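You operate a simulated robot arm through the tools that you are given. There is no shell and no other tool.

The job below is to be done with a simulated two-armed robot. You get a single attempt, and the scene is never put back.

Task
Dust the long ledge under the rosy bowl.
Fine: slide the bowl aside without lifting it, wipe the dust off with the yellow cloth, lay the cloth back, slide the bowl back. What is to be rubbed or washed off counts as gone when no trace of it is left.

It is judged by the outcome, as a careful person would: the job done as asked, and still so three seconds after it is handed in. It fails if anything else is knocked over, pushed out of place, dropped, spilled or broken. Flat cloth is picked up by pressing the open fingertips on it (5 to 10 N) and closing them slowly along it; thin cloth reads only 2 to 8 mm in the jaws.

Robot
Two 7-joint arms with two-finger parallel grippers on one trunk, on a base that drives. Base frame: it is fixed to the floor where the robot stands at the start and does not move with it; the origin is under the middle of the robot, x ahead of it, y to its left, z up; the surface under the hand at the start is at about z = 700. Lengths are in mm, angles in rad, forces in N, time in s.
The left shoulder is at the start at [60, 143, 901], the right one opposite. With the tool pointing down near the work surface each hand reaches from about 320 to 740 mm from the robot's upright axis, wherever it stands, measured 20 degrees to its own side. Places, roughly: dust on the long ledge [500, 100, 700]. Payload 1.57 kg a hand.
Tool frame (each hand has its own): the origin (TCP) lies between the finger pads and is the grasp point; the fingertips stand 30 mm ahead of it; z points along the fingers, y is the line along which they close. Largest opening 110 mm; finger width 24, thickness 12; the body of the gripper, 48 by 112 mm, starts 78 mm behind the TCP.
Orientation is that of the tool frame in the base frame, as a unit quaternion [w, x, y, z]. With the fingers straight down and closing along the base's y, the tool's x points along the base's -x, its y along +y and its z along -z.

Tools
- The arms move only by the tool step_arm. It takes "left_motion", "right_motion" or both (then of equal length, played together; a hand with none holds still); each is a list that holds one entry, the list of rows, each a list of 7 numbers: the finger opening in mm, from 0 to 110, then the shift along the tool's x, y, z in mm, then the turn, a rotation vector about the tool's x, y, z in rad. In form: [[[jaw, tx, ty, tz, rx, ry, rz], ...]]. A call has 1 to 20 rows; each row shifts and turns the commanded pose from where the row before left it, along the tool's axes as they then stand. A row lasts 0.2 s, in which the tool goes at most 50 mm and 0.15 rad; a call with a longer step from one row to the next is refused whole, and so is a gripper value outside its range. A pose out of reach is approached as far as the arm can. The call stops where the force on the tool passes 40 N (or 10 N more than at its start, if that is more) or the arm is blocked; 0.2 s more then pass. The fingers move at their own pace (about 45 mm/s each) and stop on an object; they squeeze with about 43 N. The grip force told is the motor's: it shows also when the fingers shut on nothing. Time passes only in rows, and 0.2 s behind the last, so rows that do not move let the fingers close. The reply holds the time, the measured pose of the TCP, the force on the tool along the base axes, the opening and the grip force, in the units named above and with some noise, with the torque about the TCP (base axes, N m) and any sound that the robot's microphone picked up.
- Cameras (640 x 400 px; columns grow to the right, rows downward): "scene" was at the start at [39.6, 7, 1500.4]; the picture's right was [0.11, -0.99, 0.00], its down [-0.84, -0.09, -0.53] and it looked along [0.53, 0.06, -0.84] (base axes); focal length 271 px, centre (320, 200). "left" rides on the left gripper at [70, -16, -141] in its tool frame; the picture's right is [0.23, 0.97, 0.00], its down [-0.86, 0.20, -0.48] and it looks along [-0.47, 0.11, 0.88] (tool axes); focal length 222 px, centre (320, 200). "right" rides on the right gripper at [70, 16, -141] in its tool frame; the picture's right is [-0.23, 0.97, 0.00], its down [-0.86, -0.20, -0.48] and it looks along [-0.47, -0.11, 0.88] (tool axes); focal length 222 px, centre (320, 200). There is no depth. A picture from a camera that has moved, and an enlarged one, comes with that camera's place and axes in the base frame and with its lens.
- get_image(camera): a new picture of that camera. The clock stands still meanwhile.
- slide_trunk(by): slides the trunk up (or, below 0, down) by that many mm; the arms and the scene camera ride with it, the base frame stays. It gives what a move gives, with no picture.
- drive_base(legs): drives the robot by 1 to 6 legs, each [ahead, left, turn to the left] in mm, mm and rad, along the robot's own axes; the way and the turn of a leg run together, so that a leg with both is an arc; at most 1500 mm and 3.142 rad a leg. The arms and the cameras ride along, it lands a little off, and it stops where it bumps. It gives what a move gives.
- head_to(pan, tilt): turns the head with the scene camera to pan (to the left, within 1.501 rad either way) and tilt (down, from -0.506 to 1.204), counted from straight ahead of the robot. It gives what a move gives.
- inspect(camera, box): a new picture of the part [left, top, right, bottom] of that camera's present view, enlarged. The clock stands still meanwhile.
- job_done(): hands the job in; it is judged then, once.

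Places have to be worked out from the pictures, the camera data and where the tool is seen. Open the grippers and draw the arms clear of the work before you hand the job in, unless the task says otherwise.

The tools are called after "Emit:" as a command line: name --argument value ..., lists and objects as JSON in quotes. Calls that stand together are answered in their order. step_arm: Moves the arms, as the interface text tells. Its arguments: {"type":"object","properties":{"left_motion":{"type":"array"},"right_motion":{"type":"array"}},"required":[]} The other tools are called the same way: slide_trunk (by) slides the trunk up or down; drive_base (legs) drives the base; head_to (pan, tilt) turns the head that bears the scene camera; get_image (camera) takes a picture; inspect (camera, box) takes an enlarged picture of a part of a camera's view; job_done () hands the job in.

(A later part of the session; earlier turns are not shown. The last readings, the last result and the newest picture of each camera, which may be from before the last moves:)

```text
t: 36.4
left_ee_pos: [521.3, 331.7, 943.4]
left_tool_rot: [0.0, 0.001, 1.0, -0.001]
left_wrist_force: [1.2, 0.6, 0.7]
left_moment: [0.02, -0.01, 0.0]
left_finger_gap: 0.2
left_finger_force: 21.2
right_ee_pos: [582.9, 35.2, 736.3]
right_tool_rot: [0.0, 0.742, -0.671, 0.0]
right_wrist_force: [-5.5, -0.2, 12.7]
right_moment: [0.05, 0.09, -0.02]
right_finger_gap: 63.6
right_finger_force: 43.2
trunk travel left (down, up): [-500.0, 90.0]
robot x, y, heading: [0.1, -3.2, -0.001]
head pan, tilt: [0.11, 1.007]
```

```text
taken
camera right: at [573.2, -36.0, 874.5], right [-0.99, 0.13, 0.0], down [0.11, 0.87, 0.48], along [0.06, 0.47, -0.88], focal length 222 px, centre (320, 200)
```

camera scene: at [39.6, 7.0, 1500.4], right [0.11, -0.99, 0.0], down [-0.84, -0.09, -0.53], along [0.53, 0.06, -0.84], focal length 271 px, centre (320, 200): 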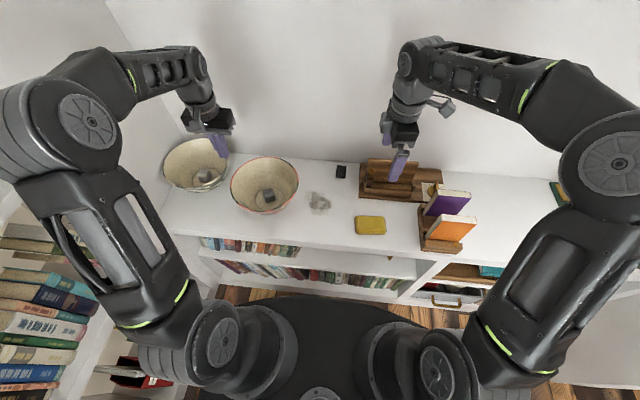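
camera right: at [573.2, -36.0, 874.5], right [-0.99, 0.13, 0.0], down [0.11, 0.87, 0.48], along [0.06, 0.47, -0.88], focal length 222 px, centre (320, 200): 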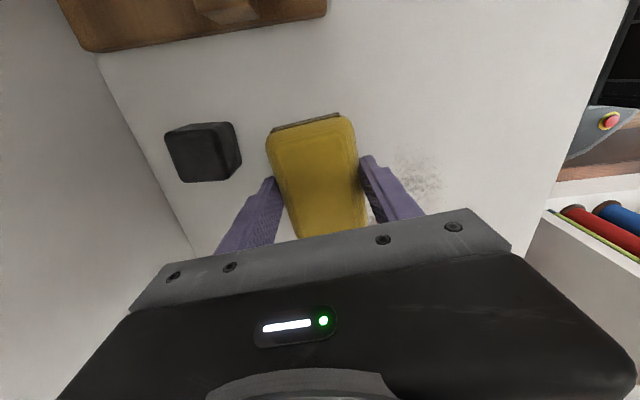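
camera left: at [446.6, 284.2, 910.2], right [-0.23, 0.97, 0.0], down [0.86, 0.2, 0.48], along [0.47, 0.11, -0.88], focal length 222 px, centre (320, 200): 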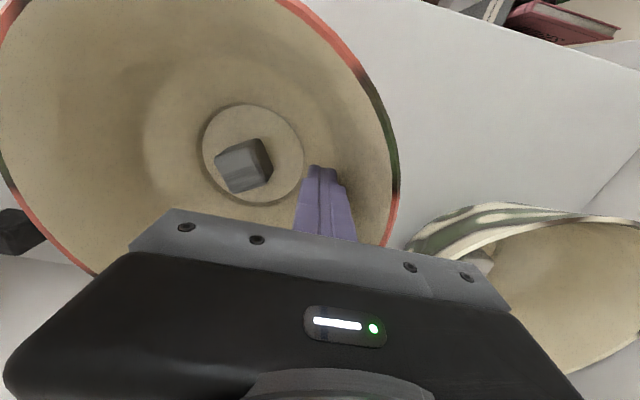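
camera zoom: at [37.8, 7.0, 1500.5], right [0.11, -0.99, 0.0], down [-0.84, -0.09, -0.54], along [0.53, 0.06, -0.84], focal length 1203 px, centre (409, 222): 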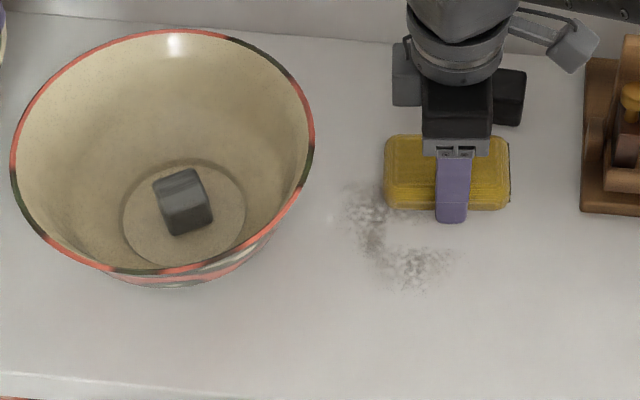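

The wiping works; what remains is at the front edge and toward the bowl. I'll shift to y≈63 and sweep back toward the front past the dust's edge.

Emit:
step_arm --right_motion '[[[50, -7, -0.7, 0, 0, 0, 0], [50, -7, -0.7, 0, 0, 0, 0], [50, -7, -0.7, 0, 0, 0, 0], [50, -7, -0.7, 0, 0, 0, 0], [50, -0.8, 8.4, 0, 0, 0, 0], [50, -0.8, 8.4, 0, 0, 0, 0], [50, -0.8, 8.4, 0, 0, 0, 0], [50, -0.8, 8.4, 0, 0, 0, 0], [50, -0.8, 8.4, 0, 0, 0, 0], [50, -0.8, 8.4, 0, 0, 0, 0], [50, -0.8, 8.4, 0, 0, 0, 0], [50, -0.8, 8.4, 0, 0, 0, 0], [50, -0.8, 8.4, 0, 0, 0, 0], [50, -0.8, 8.4, 0, 0, 0, 0], [50, -0.8, 8.4, 0, 0, 0, 0], [50, -0.8, 8.4, 0, 0, 0, 0], [50, -0.8, 8.4, 0, 0, 0, 0], [50, -0.8, 8.4, 0, 0, 0, 0], [50, -0.8, 8.4, 0, 0, 0, 0], [50, -0.8, 8.4, 0, 0, 0, 0]]]'

Emit:
inspect --camera "scene" --box '[240, 150, 360, 240]'

Emit:
get_image --camera "right"

```text
t: 40.6
left_ee_pos: [523.6, 332.7, 944.3]
left_tool_rot: [0.001, 0.0, 1.0, 0.0]
left_wrist_force: [0.5, -0.4, 0.4]
left_moment: [-0.01, -0.01, 0.0]
left_finger_gap: 0.0
left_finger_force: 21.9
right_ee_pos: [449.7, 64.0, 734.8]
right_tool_rot: [-0.001, 0.742, -0.671, -0.001]
right_wrist_force: [8.6, 0.6, 21.2]
right_moment: [0.08, -0.21, 0.03]
right_finger_gap: 63.6
right_finger_force: 42.7
trunk travel left (down, up): [-500.0, 90.0]
robot x, y, heading: [0.4, -0.3, 0.002]
head pan, tilt: [0.11, 1.007]
```

```text
4.44 times, centred on (300, 195) of scene
camera zoom: at [39.0, 7.0, 1500.5], right [0.11, -0.99, 0.0], down [-0.84, -0.09, -0.54], along [0.53, 0.06, -0.84], focal length 1203 px, centre (409, 222)
```

zoom: 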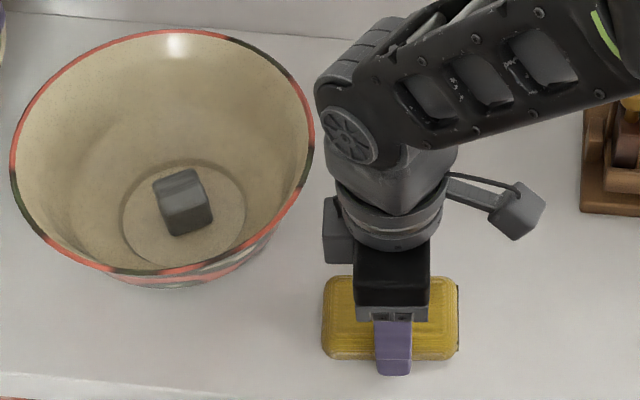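

```text
taken
camera right: at [439.4, -7.1, 873.9], right [-0.99, 0.13, 0.0], down [0.11, 0.87, 0.48], along [0.06, 0.48, -0.88], focal length 222 px, centre (320, 200)
```

right: 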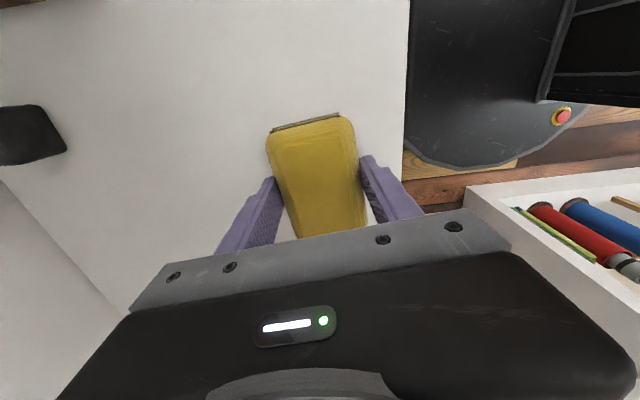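

No dust is visible outside the pad now, though the press has risen to 21 N. I'll ease up slightly, shift to y≈84 (still clear of the bowl's rim), and sweep away again over the left part of the patch.

Emit:
step_arm --right_motion '[[[50, -7, -0.7, -0.7, 0, 0, 0], [50, -7, -0.7, 0, 0, 0, 0], [50, -6, -0.6, 0, 0, 0, 0], [50, 0.8, -8.4, 0, 0, 0, 0], [50, 0.8, -8.4, 0, 0, 0, 0], [50, 0.8, -8.4, 0, 0, 0, 0], [50, 0.8, -8.4, 0, 0, 0, 0], [50, 0.8, -8.4, 0, 0, 0, 0], [50, 0.8, -8.4, 0, 0, 0, 0], [50, 0.8, -8.4, 0, 0, 0, 0], [50, 0.8, -8.4, 0, 0, 0, 0], [50, 0.8, -8.4, 0, 0, 0, 0], [50, 0.8, -8.4, 0, 0, 0, 0], [50, 0.8, -8.4, 0, 0, 0, 0], [50, 0.8, -8.4, 0, 0, 0, 0], [50, 0.8, -8.4, 0, 0, 0, 0], [50, 0.8, -8.4, 0, 0, 0, 0], [50, 0.8, -8.4, 0, 0, 0, 0], [50, 0.8, -8.4, 0, 0, 0, 0]]]'

Emit:
inspect --camera "scene" --box '[240, 150, 360, 240]'

Emit:
get_image --camera "right"

```text
t: 44.6
left_ee_pos: [524.2, 332.8, 944.3]
left_tool_rot: [0.001, 0.0, 1.0, 0.0]
left_wrist_force: [0.4, -0.8, -0.2]
left_moment: [-0.03, 0.01, 0.04]
left_finger_gap: 0.0
left_finger_force: 21.5
right_ee_pos: [583.7, 82.8, 734.0]
right_tool_rot: [-0.001, 0.741, -0.671, 0.0]
right_wrist_force: [-0.6, 1.4, 3.0]
right_moment: [0.02, -0.02, -0.02]
right_finger_gap: 63.5
right_finger_force: 43.3
trunk travel left (down, up): [-500.0, 90.0]
robot x, y, heading: [-2.1, -0.3, 0.003]
head pan, tilt: [0.11, 1.007]
```

```text
4.44 times, centred on (300, 195) of scene
camera zoom: at [39.3, 7.0, 1500.5], right [0.11, -0.99, 0.0], down [-0.84, -0.09, -0.54], along [0.53, 0.06, -0.84], focal length 1203 px, centre (409, 222)
```

zoom: 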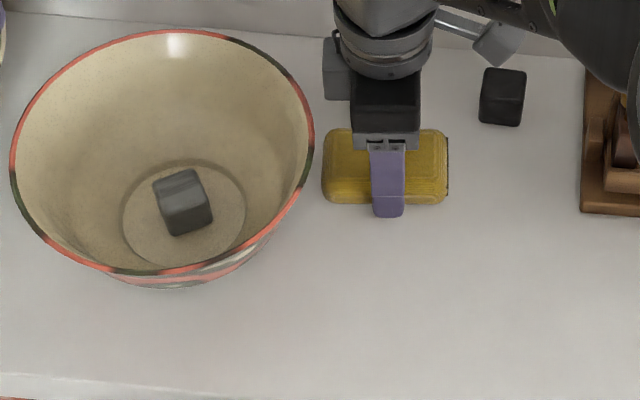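

```text
taken
camera right: at [574.1, 13.0, 873.9], right [-0.99, 0.13, 0.0], down [0.11, 0.87, 0.48], along [0.06, 0.47, -0.88], focal length 222 px, centre (320, 200)
```

right: 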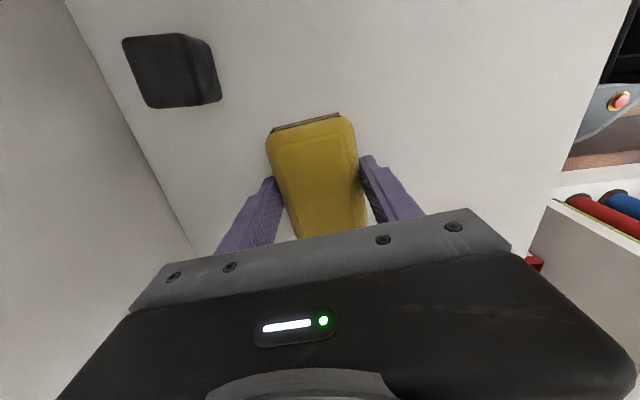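

The patch looks clean. I'll zoom in tightly to check for faint traces.

Emit:
inspect --camera "scene" --box '[290, 180, 350, 225]'

Emit:
inspect --camera "scene" --box '[325, 165, 375, 205]'

Emit:
inspect --camera "right" --box '[340, 40, 560, 210]'

```text
8.89 times, centred on (320, 202) of scene
camera zoom: at [39.3, 7.0, 1500.5], right [0.11, -0.99, 0.0], down [-0.84, -0.09, -0.54], along [0.53, 0.06, -0.84], focal length 2406 px, centre (320, 178)
```

zoom: 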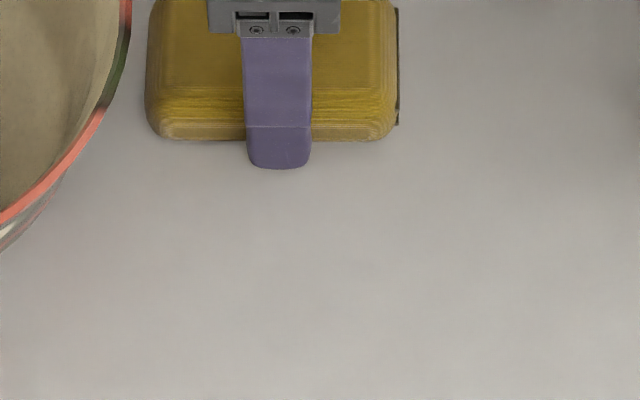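

```text
10.00 times, centred on (350, 185) of scene
camera zoom: at [39.3, 7.0, 1500.5], right [0.11, -0.99, 0.0], down [-0.84, -0.09, -0.54], along [0.53, 0.06, -0.84], focal length 2707 px, centre (20, 350)
```

zoom: 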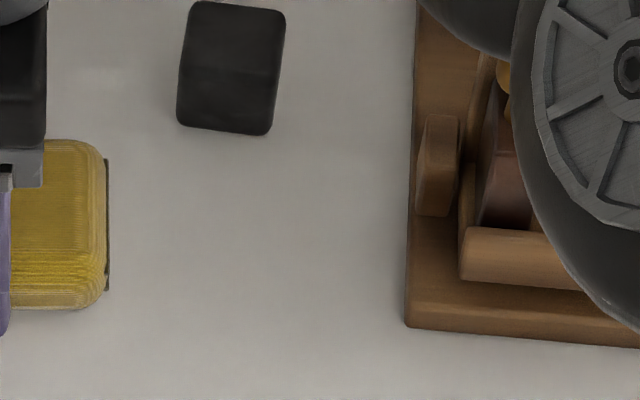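

```text
2.35 times, centred on (450, 125) of right
camera zoom: at [574.1, 13.0, 873.9], right [-0.99, 0.13, 0.0], down [0.11, 0.87, 0.48], along [0.06, 0.47, -0.88], focal length 523 px, centre (14, 376)
```

zoom: 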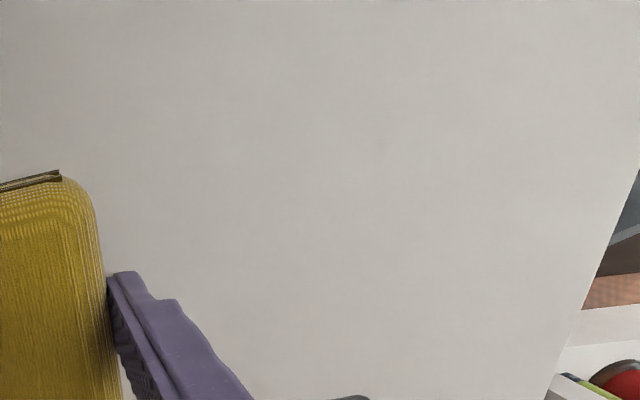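

It looks clean outside the pad. To be thorough I'll make another pressed pass back along this lane, then one further right.

Emit:
step_arm --right_motion '[[[50, 0, 0, 1, 0, 0, 0], [50, -0.8, 8.4, 0, 0, 0, 0], [50, -0.8, 8.4, 0, 0, 0, 0], [50, -0.8, 8.4, 0, 0, 0, 0], [50, -0.8, 8.4, 0, 0, 0, 0], [50, -0.8, 8.4, 0, 0, 0, 0], [50, -0.8, 8.4, -0.4, 0, 0, 0], [50, -0.8, 8.4, 0, 0, 0, 0], [50, -0.8, 8.4, 0, 0, 0, 0], [50, -0.8, 8.4, 0, 0, 0, 0], [50, -0.8, 8.4, -0.4, 0, 0, 0], [50, -0.8, 8.4, 0, 0, 0, 0], [50, -0.8, 8.4, 0, 0, 0, 0], [50, -0.8, 8.4, 0, 0, 0, 0], [50, -0.8, 8.4, 0, 0, 0, 0], [50, -0.8, 8.4, 0, 0, 0, 0], [50, 0, 0, 0, 0, 0, 0]]]'

Emit:
step_arm --right_motion '[[[50, 8, 0.8, 0, 0, 0, 0], [50, 8, 0.8, 0, 0, 0, 0], [50, 8, 0.8, 0, 0, 0, 0], [50, 8, 0.8, 0, 0, 0, 0], [50, 8, 0.8, 0, 0, 0, 0], [50, 0.8, -8.4, 0, 0, 0, 0], [50, 0.8, -8.4, 0, 0, 0, 0], [50, 0.8, -8.4, 0, 0, 0, 0], [50, 0.8, -8.4, 0, 0, 0, 0], [50, 0.8, -8.4, 0, 0, 0, 0], [50, 0.8, -8.4, 0, 0, 0, 0], [50, 0.8, -8.4, 0, 0, 0, 0], [50, 0.8, -8.4, 0, 0, 0, 0], [50, 0.8, -8.4, 0, 0, 0, 0], [50, 0.8, -8.4, 0, 0, 0, 0], [50, 0.8, -8.4, 0, 0, 0, 0], [50, 0.8, -8.4, 0, 0, 0, 0], [50, 0, 0, 0, 0, 0, 0]]]'

Emit:
inspect --camera "scene" --box '[280, 165, 360, 225]'

```text
t: 48.2
left_ee_pos: [523.1, 332.7, 944.4]
left_tool_rot: [0.0, 0.0, 1.0, 0.0]
left_wrist_force: [0.2, 0.0, 0.3]
left_moment: [0.02, -0.01, 0.0]
left_finger_gap: 0.0
left_finger_force: 21.2
right_ee_pos: [455.8, 82.8, 733.8]
right_tool_rot: [0.0, 0.741, -0.671, 0.0]
right_wrist_force: [0.0, -0.7, 0.8]
right_moment: [0.02, 0.02, 0.03]
right_finger_gap: 63.7
right_finger_force: 42.5
trunk travel left (down, up): [-500.0, 90.0]
robot x, y, heading: [-1.2, -2.8, -0.002]
head pan, tilt: [0.11, 1.007]
```

```text
t: 52.0
left_ee_pos: [523.6, 334.6, 943.2]
left_tool_rot: [0.0, 0.001, 1.0, 0.0]
left_wrist_force: [-0.1, -1.0, -0.2]
left_moment: [-0.01, 0.02, -0.02]
left_finger_gap: 0.0
left_finger_force: 20.9
right_ee_pos: [559.4, 41.4, 733.5]
right_tool_rot: [0.0, 0.742, -0.671, 0.0]
right_wrist_force: [-0.8, 0.2, 3.3]
right_moment: [0.0, 0.04, 0.03]
right_finger_gap: 63.6
right_finger_force: 43.2
trunk travel left (down, up): [-500.0, 90.0]
robot x, y, heading: [1.1, 1.6, 0.0]
head pan, tilt: [0.11, 1.007]
```

```text
6.67 times, centred on (320, 195) of scene
camera zoom: at [39.3, 7.0, 1500.5], right [0.11, -0.99, 0.0], down [-0.84, -0.09, -0.54], along [0.53, 0.06, -0.84], focal length 1805 px, centre (320, 233)
```

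zoom: 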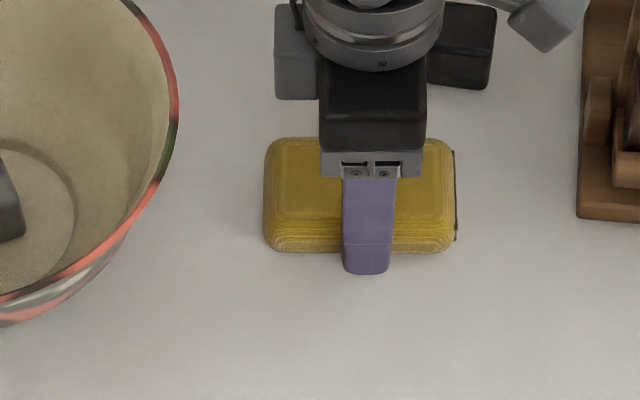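

Contact force is now light (about 3 N). I'll press slightly more, do one last pass over the middle of the patch, then lift and inspect the whole area.

Emit:
step_arm --right_motion '[[[50, 0, 0, 1.2, 0, 0, 0], [50, -8, -0.8, 0, 0, 0, 0], [50, -8, -0.8, 0, 0, 0, 0], [50, -8, -0.8, 0, 0, 0, 0], [50, -8, -0.8, 0, 0, 0, 0], [50, -7, -0.7, 0, 0, 0, 0], [50, -0.8, 8.4, 0, 0, 0, 0], [50, -0.8, 8.4, 0, 0, 0, 0], [50, -0.8, 8.4, 0, 0, 0, 0], [50, -0.8, 8.4, 0, 0, 0, 0], [50, -0.8, 8.4, 0, 0, 0, 0], [50, -0.8, 8.4, 0, 0, 0, 0], [50, 8, 0.8, 0, 0, 0, 0], [50, 8, 0.8, 0, 0, 0, 0], [50, 8, 0.8, 0, 0, 0, 0], [50, 8, 0.8, 0, 0, 0, 0], [50, 8, 0.8, 0, 0, 0, 0], [50, 8, 0.8, 0, 0, 0, 0]]]'

Emit:
inspect --camera "scene" --box '[280, 165, 360, 225]'

```text
t: 55.8
left_ee_pos: [522.2, 333.1, 944.6]
left_tool_rot: [0.0, 0.0, 1.0, 0.0]
left_wrist_force: [-0.7, 0.2, 0.2]
left_moment: [-0.01, 0.0, -0.02]
left_finger_gap: 0.0
left_finger_force: 20.5
right_ee_pos: [508.2, 35.1, 734.6]
right_tool_rot: [-0.001, 0.742, -0.671, 0.0]
right_wrist_force: [0.8, 7.3, 16.9]
right_moment: [0.28, 0.2, -0.05]
right_finger_gap: 63.6
right_finger_force: 43.3
trunk travel left (down, up): [-500.0, 90.0]
robot x, y, heading: [4.7, -0.0, -0.005]
head pan, tilt: [0.11, 1.007]
```

```text
6.67 times, centred on (320, 195) of scene
camera zoom: at [38.4, 7.7, 1500.5], right [0.11, -0.99, 0.0], down [-0.84, -0.09, -0.54], along [0.53, 0.06, -0.84], focal length 1805 px, centre (320, 233)
```

zoom: 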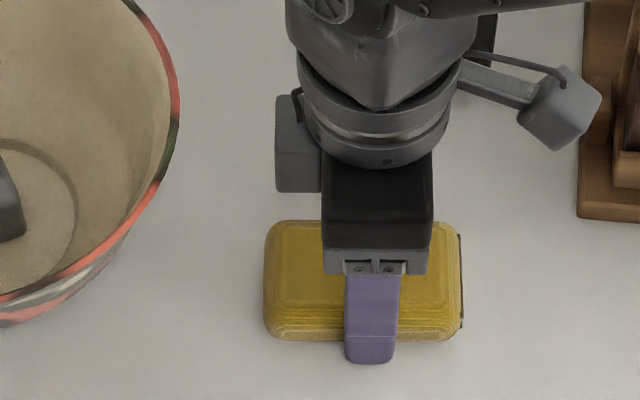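

I'll lift the pad and carry it back above its original spot (458.6, -112.5), then check the wiped area.

Emit:
step_arm --right_motion '[[[50, 0, 0, -10, 0, 0, 0], [50, 0, 0, -10, 0, 0, 0], [50, 0, 0, -10, 0, 0, 0], [50, -0.83, 8.23, 0, 0, 0, 0], [50, -0.83, 8.23, 0, 0, 0, 0], [50, -0.83, 8.23, 0, 0, 0, 0], [50, -0.83, 8.23, 0, 0, 0, 0], [50, -0.83, 8.23, 0, 0, 0, 0], [50, -0.83, 8.23, 0, 0, 0, 0], [50, 14.7, 1.48, 0, 0, 0, 0], [50, 14.7, 1.48, 0, 0, 0, 0], [50, 14.7, 1.48, 0, 0, 0, 0], [50, 14.7, 1.48, 0, 0, 0, 0], [50, 14.7, 1.48, 0, 0, 0, 0], [50, 14.7, 1.48, 0, 0, 0, 0], [50, 14.7, 1.48, 0, 0, 0, 0], [50, 14.7, 1.48, 0, 0, 0, 0], [50, 14.7, 1.48, 0, 0, 0, 0], [50, 14.7, 1.48, 0, 0, 0, 0], [50, 0, 0, 0, 0, 0, 0]]]'

Emit:
inspect --camera "scene" --box '[290, 175, 340, 215]'

Emit:
inspect --camera "scene" --box '[240, 130, 400, 250]'

Emit:
get_image --camera "right"

```text
t: 60.0
left_ee_pos: [523.4, 332.7, 944.4]
left_tool_rot: [0.0, 0.0, 1.0, 0.0]
left_wrist_force: [-0.1, -0.4, 0.6]
left_moment: [-0.01, -0.02, 0.0]
left_finger_gap: 0.0
left_finger_force: 20.9
right_ee_pos: [456.8, -114.3, 763.8]
right_tool_rot: [-0.001, 0.741, -0.671, 0.001]
right_wrist_force: [0.0, 0.1, -0.1]
right_moment: [0.0, -0.02, -0.01]
right_finger_gap: 63.6
right_finger_force: 42.7
trunk travel left (down, up): [-500.0, 90.0]
robot x, y, heading: [2.9, 1.8, -0.008]
head pan, tilt: [0.11, 1.007]
```

```text
10.00 times, centred on (315, 195) of scene
camera zoom: at [39.7, 7.1, 1500.4], right [0.11, -0.99, 0.0], down [-0.84, -0.09, -0.53], along [0.53, 0.06, -0.84], focal length 2707 px, centre (370, 250)
```

zoom: 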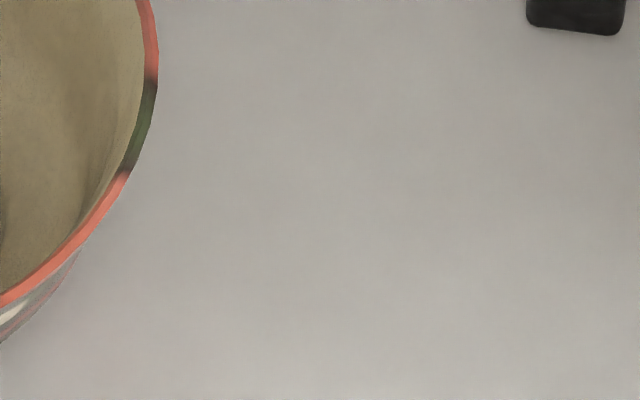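

```text
3.33 times, centred on (320, 190) of scene
camera zoom: at [39.7, 7.1, 1500.4], right [0.11, -0.99, 0.0], down [-0.84, -0.09, -0.53], along [0.53, 0.06, -0.84], focal length 902 px, centre (320, 233)
```

zoom: 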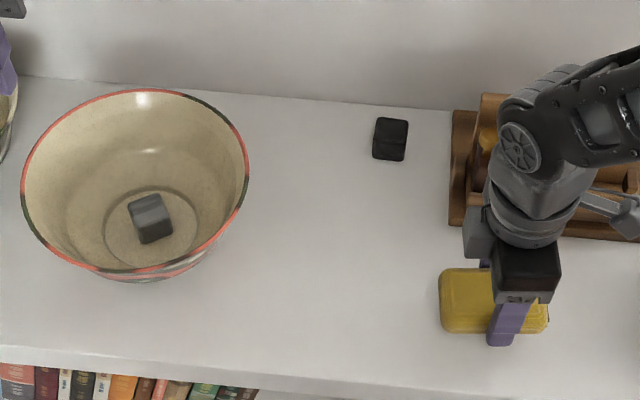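

```text
taken
camera right: at [448.1, -183.8, 902.7], right [-0.99, 0.13, 0.0], down [0.11, 0.87, 0.48], along [0.06, 0.47, -0.88], focal length 222 px, centre (320, 200)
```

right: 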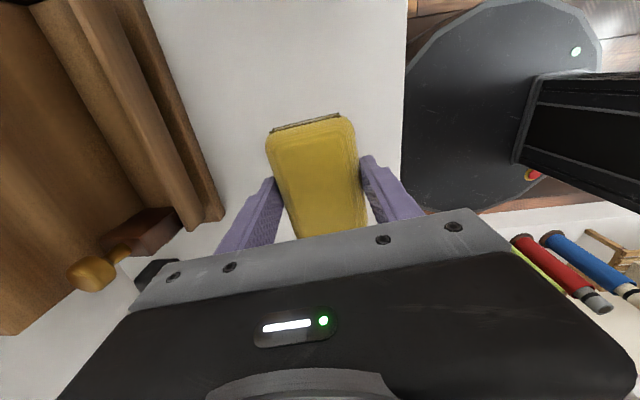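

The wiped area is spotless. Comparing pictures, my grasp nudged the pad about 4 mm toward +x, so I'll aim to lay it at about (454, -112.5) and lower it to contact.

Emit:
step_arm --right_motion '[[[50, -2, 2.4, 0, 0, 0, 0], [50, 0, 0, 8, 0, 0, 0], [50, 0, 0, 8, 0, 0, 0], [50, 0, 0, 6, 0, 0, 0], [50, 0, 0, 3, 0, 0, 0], [50, 0, 0, 2, 0, 0, 0], [50, 0, 0, 1, 0, 0, 0], [50, 0, 0, 0, 0, 0, 0]]]'

Emit:
inspect --camera "scene" --box '[340, 200, 400, 240]'

```text
t: 61.8
left_ee_pos: [521.9, 332.7, 943.1]
left_tool_rot: [0.0, 0.0, 1.0, 0.0]
left_wrist_force: [-0.4, 0.3, -0.3]
left_moment: [-0.02, -0.03, -0.02]
left_finger_gap: 0.0
left_finger_force: 21.2
right_ee_pos: [456.2, -112.5, 736.2]
right_tool_rot: [0.0, 0.741, -0.671, -0.001]
right_wrist_force: [0.1, -0.8, 0.1]
right_moment: [0.04, 0.0, 0.01]
right_finger_gap: 63.5
right_finger_force: 43.2
trunk travel left (down, up): [-500.0, 90.0]
robot x, y, heading: [-0.7, 4.2, -0.0]
head pan, tilt: [0.11, 1.007]
```

```text
10.00 times, centred on (370, 220) of scene
camera zoom: at [39.7, 7.0, 1500.4], right [0.11, -0.99, 0.0], down [-0.84, -0.09, -0.53], along [0.53, 0.06, -0.84], focal length 2707 px, centre (-180, 0)
```

zoom: 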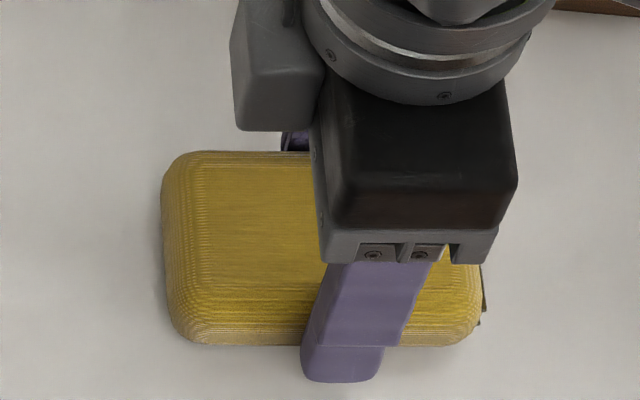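

The pad's outline matches the original within about 2 mm. I'll lower the last 1–2 mm, open the fingers symmetrically, and rise.

Emit:
step_arm --right_motion '[[[50, 0, 1, 1, 0, 0, 0], [50, 0, 0, 0.8, 0, 0, 0], [50, 0, 0, 0, 0, 0, 0], [66, 0, 0, 0, 0, 0, 0], [72, 0, 0, 0, 0, 0, 0], [80, 0, 0, 0, 0, 0, 0], [90, 0, 0, 0, 0, 0, 0], [95, 0, 0, 0, 0, 0, 0], [95, 0, 0, -6, 0, 0, 0], [95, 0, 0, -10, 0, 0, 0], [95, 0, 0, -14, 0, 0, 0], [95, 0, 0, -20, 0, 0, 0], [95, 0, 0, -25, 0, 0, 0], [95, 0, 0, -25, 0, 0, 0], [95, 0, 0, -25, 0, 0, 0], [95, 0, 0, -25, 0, 0, 0], [95, 0, 0, -25, 0, 0, 0], [95, 0, 0, -25, 0, 0, 0], [95, 0, 0, -25, 0, 0, 0]]]'

Emit:
inspect --camera "scene" --box '[340, 200, 400, 240]'

Emit:
get_image --camera "scene"

Emit:
get_image --camera "right"

```text
t: 65.8
left_ee_pos: [523.1, 333.3, 944.5]
left_tool_rot: [0.0, -0.001, 1.0, 0.001]
left_wrist_force: [-0.3, 1.3, 0.5]
left_moment: [-0.03, 0.02, -0.05]
left_finger_gap: 0.1
left_finger_force: 21.2
right_ee_pos: [454.2, -114.8, 958.6]
right_tool_rot: [-0.001, 0.742, -0.671, 0.0]
right_wrist_force: [0.3, 0.3, 0.0]
right_moment: [0.03, -0.04, -0.01]
right_finger_gap: 94.9
right_finger_force: 0.0
trunk travel left (down, up): [-500.0, 90.0]
robot x, y, heading: [-0.5, -1.8, 0.0]
head pan, tilt: [0.11, 1.007]
```

```text
10.00 times, centred on (370, 220) of scene
camera zoom: at [39.3, 7.1, 1500.4], right [0.11, -0.99, 0.0], down [-0.84, -0.09, -0.54], along [0.53, 0.06, -0.84], focal length 2707 px, centre (-180, 0)
```

zoom: 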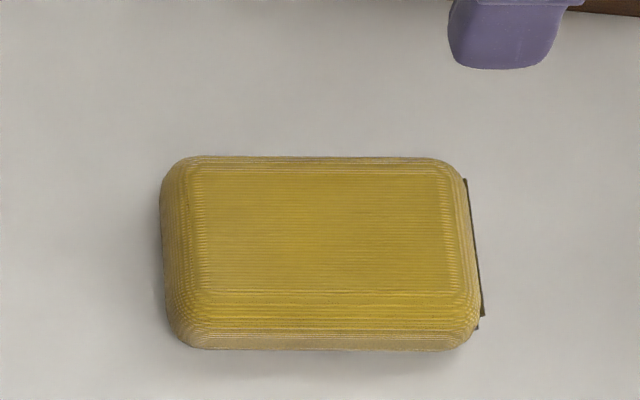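

```text
taken
camera scene: at [39.3, 7.1, 1500.4], right [0.11, -0.99, 0.0], down [-0.84, -0.09, -0.54], along [0.53, 0.06, -0.84], focal length 271 px, centre (320, 200)
```

scene: 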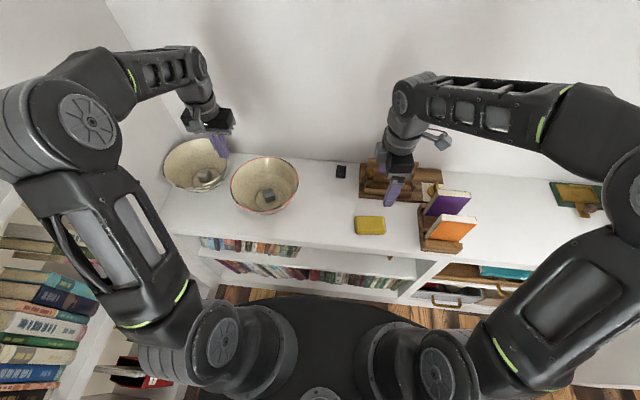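

```text
taken
camera right: at [444.6, -184.0, 1098.1], right [-0.99, 0.13, 0.0], down [0.11, 0.87, 0.48], along [0.06, 0.47, -0.88], focal length 222 px, centre (320, 200)
```

right: 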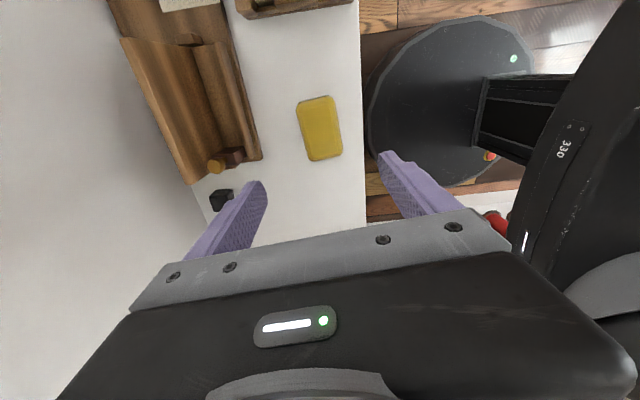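

The cloth is back on its original outline. By the floor ring, the bowl is now at about (521, 235) and must return to about (537, 90). I'll draw the right hand up and away and bring the left hand over the bowl's -y side.

Emit:
step_arm --left_motion '[[[0, -0.4, -18.5, 0, 0, 0, 0], [0, -0.4, -18.5, 0, 0, 0, 0], [0, -0.4, -18.5, 0, 0, 0, 0], [0, -0.4, -18.5, 0, 0, 0, 0], [0, -0.4, -18.5, 0, 0, 0, 0], [0, -0.4, -18.5, 0, 0, 0, 0], [0, -0.4, -18.5, 0, 0, 0, 0], [0, -0.4, -18.5, 0, 0, 0, 0], [0, 0, 0, 0, 0, 0, 0]]]' --right_motion '[[[95, 0, 0, -20, 0, 0, 0], [95, 0, 0, -20, 0, 0, 0], [95, 0, 0, -20, 0, 0, 0], [95, 20, 2, 0, 0, 0, 0], [95, 20, 2, 0, 0, 0, 0], [95, 20, 2, 0, 0, 0, 0], [95, 20, 2, 0, 0, 0, 0], [95, 0, 0, 0, 0, 0, 0], [95, 0, 0, 0, 0, 0, 0]]]'

Emit:
get_image --camera "left"

Emit:
inspect --camera "scene" --box '[200, 110, 360, 230]'

```text
t: 67.8
left_ee_pos: [525.3, 183.7, 942.4]
left_tool_rot: [0.0, 0.0, 1.0, 0.0]
left_wrist_force: [0.2, 0.2, -0.2]
left_moment: [0.0, 0.01, 0.01]
left_finger_gap: 0.1
left_finger_force: 20.9
right_ee_pos: [454.7, -192.0, 1018.5]
right_tool_rot: [0.0, 0.741, -0.671, 0.0]
right_wrist_force: [0.3, -0.4, -0.3]
right_moment: [-0.02, 0.0, -0.03]
right_finger_gap: 95.1
right_finger_force: 0.1
trunk travel left (down, up): [-500.0, 90.0]
robot x, y, heading: [-2.0, -2.1, -0.003]
head pan, tilt: [0.11, 1.007]
```

```text
taken
camera left: at [457.4, 167.5, 1084.1], right [-0.23, 0.97, 0.0], down [0.86, 0.2, 0.48], along [0.47, 0.11, -0.88], focal length 222 px, centre (320, 200)
```

left: 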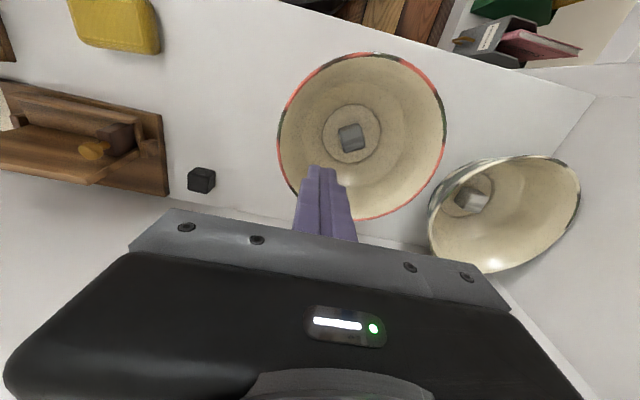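

```text
3.33 times, centred on (280, 170) of scene
camera zoom: at [39.5, 7.1, 1500.5], right [0.11, -0.99, 0.0], down [-0.84, -0.09, -0.54], along [0.53, 0.06, -0.84], focal length 902 px, centre (453, 300)
```

zoom: 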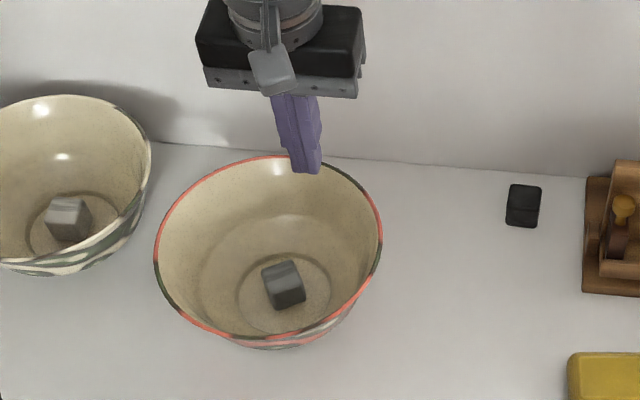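

The left camera confirms the bowl at about (523, 236), so the fingers are over its -y interior and clear of the stone. I'll lower to TCP z≈768, the same depth as before.

Emit:
step_arm --left_motion '[[[0, 0, 0, 14, 0, 0, 0], [0, 0, 0, 14, 0, 0, 0], [0, 0, 0, 14, 0, 0, 0], [0, 0, 0, 14, 0, 0, 0], [0, 0, 0, 14, 0, 0, 0], [0, 0, 0, 14, 0, 0, 0], [0, 0, 0, 14, 0, 0, 0], [0, 0, 0, 14, 0, 0, 0], [0, 0, 0, 14, 0, 0, 0], [0, 0, 0, 14, 0, 0, 0], [0, 0, 0, 12, 0, 0, 0], [0, 0, 0, 10, 0, 0, 0], [0, 0, 0, 8, 0, 0, 0], [0, 0, 0, 4, 0, 0, 0], [0, 0, 0, 0, 0, 0, 0]]]'

Emit:
get_image --camera "left"

Emit:
inspect --camera "scene" --box '[200, 130, 360, 250]'

```text
t: 71.0
left_ee_pos: [528.5, 183.4, 769.2]
left_tool_rot: [0.0, 0.0, 1.0, -0.001]
left_wrist_force: [-0.3, 0.0, 0.3]
left_moment: [0.0, -0.05, 0.01]
left_finger_gap: 0.0
left_finger_force: 21.4
right_ee_pos: [454.4, -192.3, 1018.9]
right_tool_rot: [-0.001, 0.741, -0.671, 0.0]
right_wrist_force: [0.4, 0.3, -0.3]
right_moment: [-0.03, 0.0, -0.04]
right_finger_gap: 95.1
right_finger_force: 0.1
trunk travel left (down, up): [-500.0, 90.0]
robot x, y, heading: [0.5, -1.6, 0.005]
head pan, tilt: [0.11, 1.007]
```

```text
taken
camera left: at [458.9, 166.5, 909.7], right [-0.23, 0.97, 0.0], down [0.86, 0.2, 0.48], along [0.47, 0.11, -0.88], focal length 222 px, centre (320, 200)
```

left: 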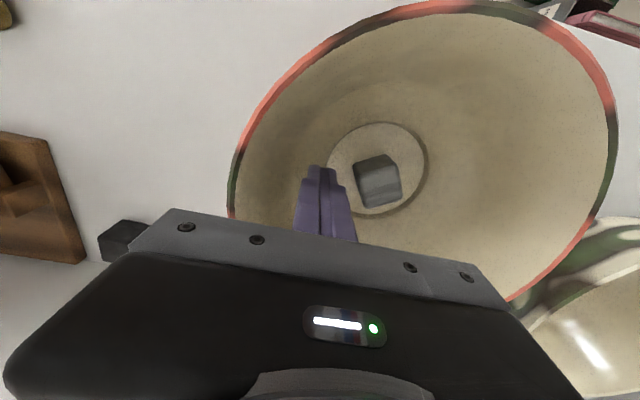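

```text
3.33 times, centred on (280, 190) of scene
camera zoom: at [39.6, 7.0, 1500.4], right [0.11, -0.99, 0.0], down [-0.84, -0.09, -0.53], along [0.53, 0.06, -0.84], focal length 902 px, centre (453, 233)
```

zoom: 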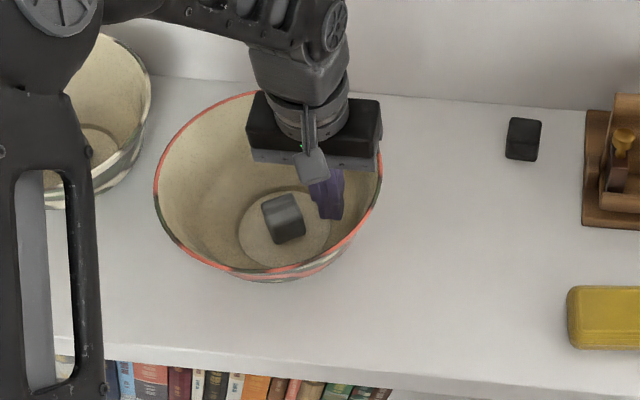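

The fingers are inside, clear of the stone. I'll pull the bowl toward -y with a slight +x drift.

Emit:
step_arm --left_motion '[[[0, 0, -4, 0, 0, 0, 0], [0, 0, -4, 0, 0, 0, 0], [0, 0, -4, 0, 0, 0, 0], [0, -0.55, -5, 0, 0, 0, 0], [0, -0.55, -5, 0, 0, 0, 0], [0, -0.55, -5, 0, 0, 0, 0], [0, -0.55, -5, 0, 0, 0, 0], [0, -0.55, -5, 0, 0, 0, 0], [0, -0.55, -5, 0, 0, 0, 0], [0, -0.55, -5, 0, 0, 0, 0], [0, -0.55, -5, 0, 0, 0, 0], [0, -0.55, -5, 0, 0, 0, 0], [0, -0.55, -5, 0, 0, 0, 0], [0, -0.55, -5, 0, 0, 0, 0], [0, -0.55, -5, 0, 0, 0, 0], [0, -0.55, -5, 0, 0, 0, 0], [0, -0.55, -5, 0, 0, 0, 0], [0, -0.55, -5, 0, 0, 0, 0], [0, -0.55, -5, 0, 0, 0, 0], [0, -0.55, -5, 0, 0, 0, 0]]]'

Emit:
get_image --camera "left"

Emit:
inspect --camera "scene" --box '[240, 130, 400, 250]'

```text
t: 75.2
left_ee_pos: [537.9, 87.5, 769.1]
left_tool_rot: [0.0, 0.001, 1.0, 0.0]
left_wrist_force: [-0.2, 4.8, 4.8]
left_moment: [0.1, -0.03, 0.04]
left_finger_gap: 0.0
left_finger_force: 21.2
right_ee_pos: [454.8, -192.7, 1019.2]
right_tool_rot: [0.0, 0.741, -0.672, 0.001]
right_wrist_force: [0.4, -0.7, 0.1]
right_moment: [0.02, 0.02, -0.04]
right_finger_gap: 95.1
right_finger_force: 0.1
trunk travel left (down, up): [-500.0, 90.0]
robot x, y, heading: [-2.9, -4.9, -0.002]
head pan, tilt: [0.11, 1.007]
```

```text
taken
camera left: at [468.6, 70.7, 910.8], right [-0.23, 0.97, 0.0], down [0.86, 0.2, 0.48], along [0.47, 0.11, -0.88], focal length 222 px, centre (320, 200)
```

left: 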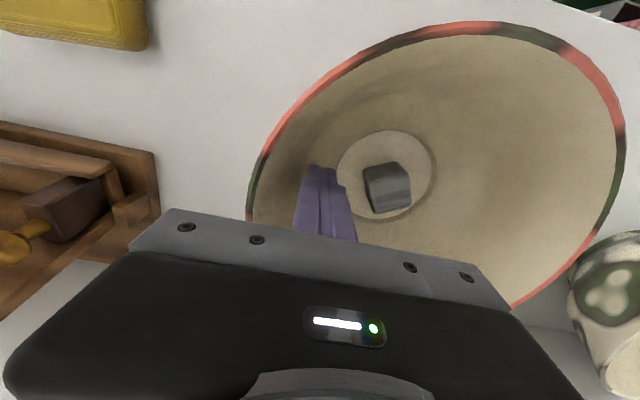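

```text
3.33 times, centred on (320, 190) of scene
camera zoom: at [39.1, 7.2, 1500.5], right [0.11, -0.99, 0.0], down [-0.84, -0.09, -0.54], along [0.53, 0.06, -0.84], focal length 902 px, centre (320, 233)
```

zoom: 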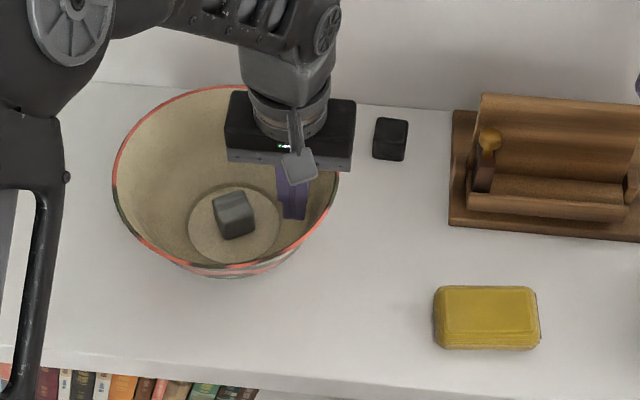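

The bowl's rim spans columns 113–340 against an original 178–404, so about 61 mm remains, purely along -y by the row comparison. I'll pull 57 mm and then fine-tune.

Emit:
step_arm --left_motion '[[[0, 0, -5, 0, 0, 0, 0], [0, 0, -5, 0, 0, 0, 0], [0, 0, -5, 0, 0, 0, 0], [0, 0, -5, 0, 0, 0, 0], [0, 0, -5, 0, 0, 0, 0], [0, 0, -5, 0, 0, 0, 0], [0, 0, -5, 0, 0, 0, 0], [0, 0, -5, 0, 0, 0, 0], [0, 0, -5, 0, 0, 0, 0], [0, 0, -4, 0, 0, 0, 0], [0, 0, -4, 0, 0, 0, 0], [0, 0, -4, 0, 0, 0, 0], [0, 0, 0, 0, 0, 0, 0]]]'

Emit:
inspect --camera "scene" --box '[240, 130, 400, 250]'

Emit:
inspect --camera "scene" --box '[270, 180, 360, 230]'

```text
t: 78.0
left_ee_pos: [538.1, 33.4, 769.6]
left_tool_rot: [0.0, -0.001, 1.0, 0.0]
left_wrist_force: [0.2, 4.3, 6.6]
left_moment: [0.08, -0.05, 0.06]
left_finger_gap: 0.1
left_finger_force: 21.3
right_ee_pos: [454.0, -190.8, 1018.7]
right_tool_rot: [0.0, 0.741, -0.671, -0.001]
right_wrist_force: [0.5, -0.5, -0.2]
right_moment: [-0.02, 0.01, 0.0]
right_finger_gap: 95.3
right_finger_force: 0.1
trunk travel left (down, up): [-500.0, 90.0]
robot x, y, heading: [-1.7, 1.1, 0.0]
head pan, tilt: [0.11, 1.007]
```

```text
3.33 times, centred on (320, 190) of scene
camera zoom: at [39.0, 7.4, 1500.5], right [0.11, -0.99, 0.0], down [-0.84, -0.09, -0.54], along [0.53, 0.06, -0.84], focal length 902 px, centre (320, 233)
```

zoom: 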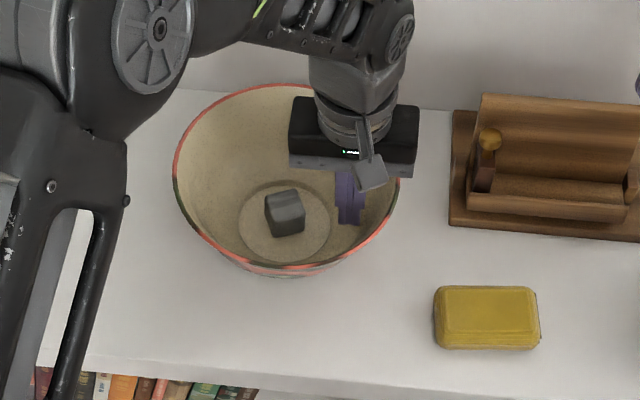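

```text
7.11 times, centred on (315, 205) of scene
camera zoom: at [39.0, 7.4, 1500.5], right [0.11, -0.99, 0.0], down [-0.84, -0.09, -0.54], along [0.53, 0.06, -0.84], focal length 1925 px, centre (356, 164)
```

zoom: 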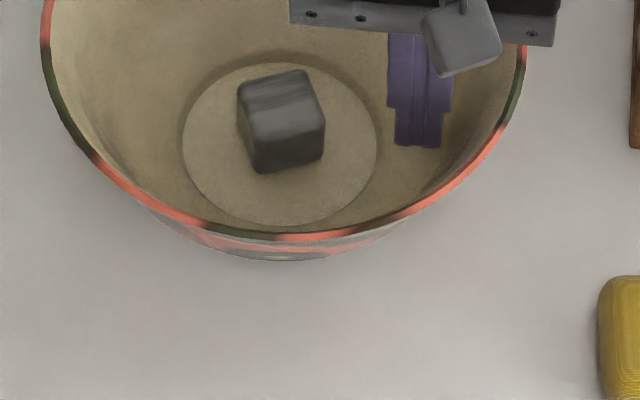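

The floor ring and rim offsets differ slightly, which suggests the bowl tips a hair while the high contact point is loaded. I'll back off to let it settle, lower the fingertips for the final nudge, and re-measure.

Emit:
step_arm --left_motion '[[[0, 0, 3, 0, 0, 0, 0], [0, 0, 4, 0, 0, 0, 0], [0, 0, 5, 0, 0, 0, 0], [0, 0, 0, 0, 0, 0, 0]]]'

Emit:
inspect --camera "scene" --box '[270, 180, 360, 230]'

Emit:
inspect --camera "scene" --box '[240, 130, 400, 250]'

```text
t: 79.0
left_ee_pos: [538.0, 43.2, 770.2]
left_tool_rot: [0.0, 0.0, 1.0, 0.0]
left_wrist_force: [1.0, 0.6, -1.0]
left_moment: [0.01, 0.01, -0.01]
left_finger_gap: 0.0
left_finger_force: 20.8
right_ee_pos: [454.3, -192.2, 1018.0]
right_tool_rot: [0.001, 0.742, -0.671, 0.0]
right_wrist_force: [-0.6, 0.5, 0.3]
right_moment: [0.03, 0.01, -0.04]
right_finger_gap: 95.0
right_finger_force: 0.1
trunk travel left (down, up): [-500.0, 90.0]
robot x, y, heading: [-5.3, -4.4, -0.001]
head pan, tilt: [0.11, 1.007]
```

```text
7.11 times, centred on (315, 205) of scene
camera zoom: at [39.7, 6.8, 1500.4], right [0.11, -0.99, 0.0], down [-0.84, -0.09, -0.53], along [0.53, 0.06, -0.84], focal length 1925 px, centre (356, 164)
```

zoom: 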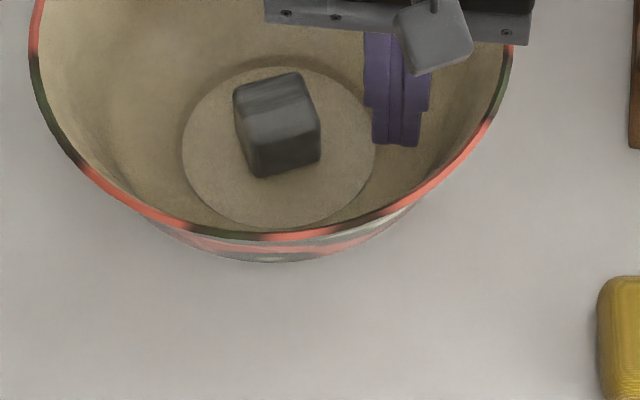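

```text
3.33 times, centred on (320, 190) of scene
camera zoom: at [39.7, 6.8, 1500.4], right [0.11, -0.99, 0.0], down [-0.84, -0.09, -0.53], along [0.53, 0.06, -0.84], focal length 902 px, centre (320, 233)
```

zoom: 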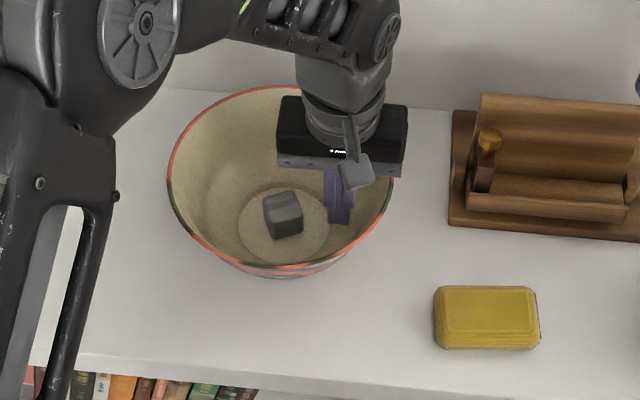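

After settling, the bowl needs to move about (-6, -11) mm to match its original picture. I'll shift the fingers to the matching side inside the bowl and go about 9 mm lower to cut the tipping, then nudge gently.

Emit:
step_arm --left_motion '[[[0, 6.5, 5.5, 0, 0, 0, 0], [0, 6.5, 5.5, 0, 0, 0, 0], [0, 6, 5.3, 0, 0, 0, 0], [0, 0, 0, 3, 0, 0, 0], [0, 0, 0, 3, 0, 0, 0], [0, 0, 0, 3, 0, 0, 0], [0, 0, 0, 0, 0, 0, 0]]]'

Emit:
inspect --camera "scene" --box '[270, 180, 360, 230]'

Emit:
get_image --camera "left"

```text
t: 80.6
left_ee_pos: [518.8, 60.1, 762.0]
left_tool_rot: [0.0, 0.0, 1.0, 0.0]
left_wrist_force: [0.5, -0.1, 0.9]
left_moment: [-0.01, -0.03, 0.02]
left_finger_gap: 0.0
left_finger_force: 20.9
right_ee_pos: [455.5, -191.9, 1018.0]
right_tool_rot: [0.0, 0.742, -0.671, -0.001]
right_wrist_force: [0.1, 0.4, 0.3]
right_moment: [0.03, -0.01, -0.01]
right_finger_gap: 94.8
right_finger_force: 0.1
trunk travel left (down, up): [-500.0, 90.0]
robot x, y, heading: [0.4, -2.5, -0.0]
head pan, tilt: [0.11, 1.007]
```

```text
7.11 times, centred on (315, 205) of scene
camera zoom: at [39.6, 6.9, 1500.4], right [0.11, -0.99, 0.0], down [-0.84, -0.09, -0.53], along [0.53, 0.06, -0.84], focal length 1925 px, centre (356, 164)
```

zoom: 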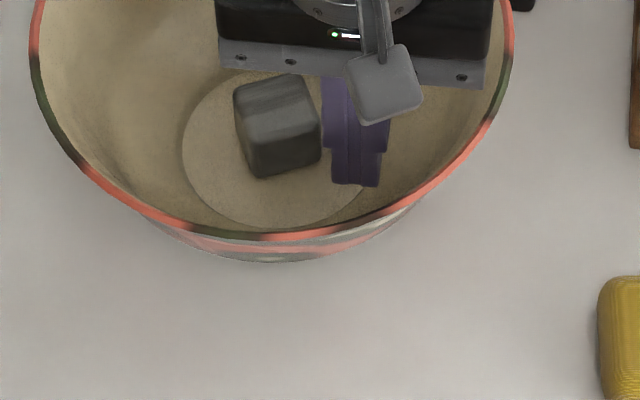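

```text
taken
camera left: at [450.0, 42.2, 901.5], right [-0.23, 0.97, 0.0], down [0.86, 0.2, 0.48], along [0.47, 0.11, -0.88], focal length 222 px, centre (320, 200)
```

left: 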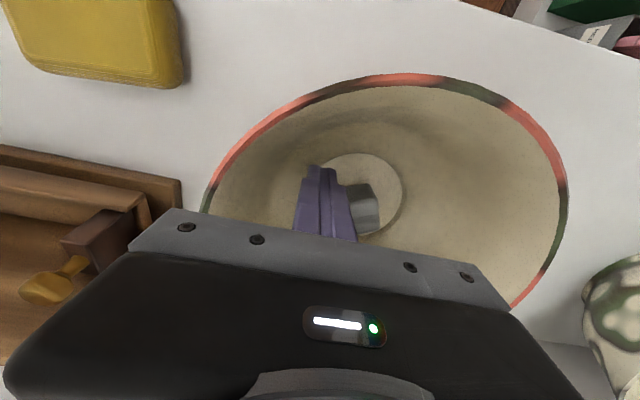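

There's no contact yet. I'll drop 4 mm more and nudge along (-0.48, -0.88) in 2 mm steps.

Emit:
step_arm --left_motion '[[[0, 0, 0, 2, 0, 0, 0], [0, 0, 0, 2, 0, 0, 0], [0, 0.96, -1.76, 0, 0, 0, 0], [0, 0.96, -1.76, 0, 0, 0, 0], [0, 0.96, -1.76, 0, 0, 0, 0], [0, 0.96, -1.76, 0, 0, 0, 0], [0, 0.96, -1.76, 0, 0, 0, 0], [0, 0.96, -1.76, 0, 0, 0, 0], [0, 0.96, -1.76, 0, 0, 0, 0], [0, 0, 0, 0, 0, 0, 0]]]'

Emit:
inspect --camera "scene" --box '[270, 180, 360, 230]'

```text
t: 82.8
left_ee_pos: [511.1, 46.6, 756.3]
left_tool_rot: [0.0, 0.0, 1.0, 0.0]
left_wrist_force: [3.5, 5.6, 11.2]
left_moment: [0.02, 0.02, -0.03]
left_finger_gap: 0.0
left_finger_force: 21.1
right_ee_pos: [453.7, -190.8, 1018.6]
right_tool_rot: [-0.001, 0.742, -0.671, 0.0]
right_wrist_force: [-0.5, 0.3, 0.2]
right_moment: [-0.01, -0.03, 0.01]
right_finger_gap: 95.3
right_finger_force: 0.0
trunk travel left (down, up): [-500.0, 90.0]
robot x, y, heading: [2.0, -0.3, -0.005]
head pan, tilt: [0.11, 1.007]
```

```text
7.11 times, centred on (315, 205) of scene
camera zoom: at [39.1, 7.4, 1500.5], right [0.11, -0.99, 0.0], down [-0.84, -0.09, -0.54], along [0.53, 0.06, -0.84], focal length 1925 px, centre (356, 164)
```

zoom: 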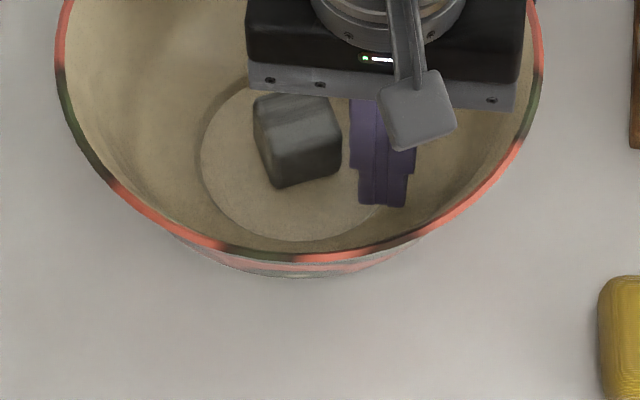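

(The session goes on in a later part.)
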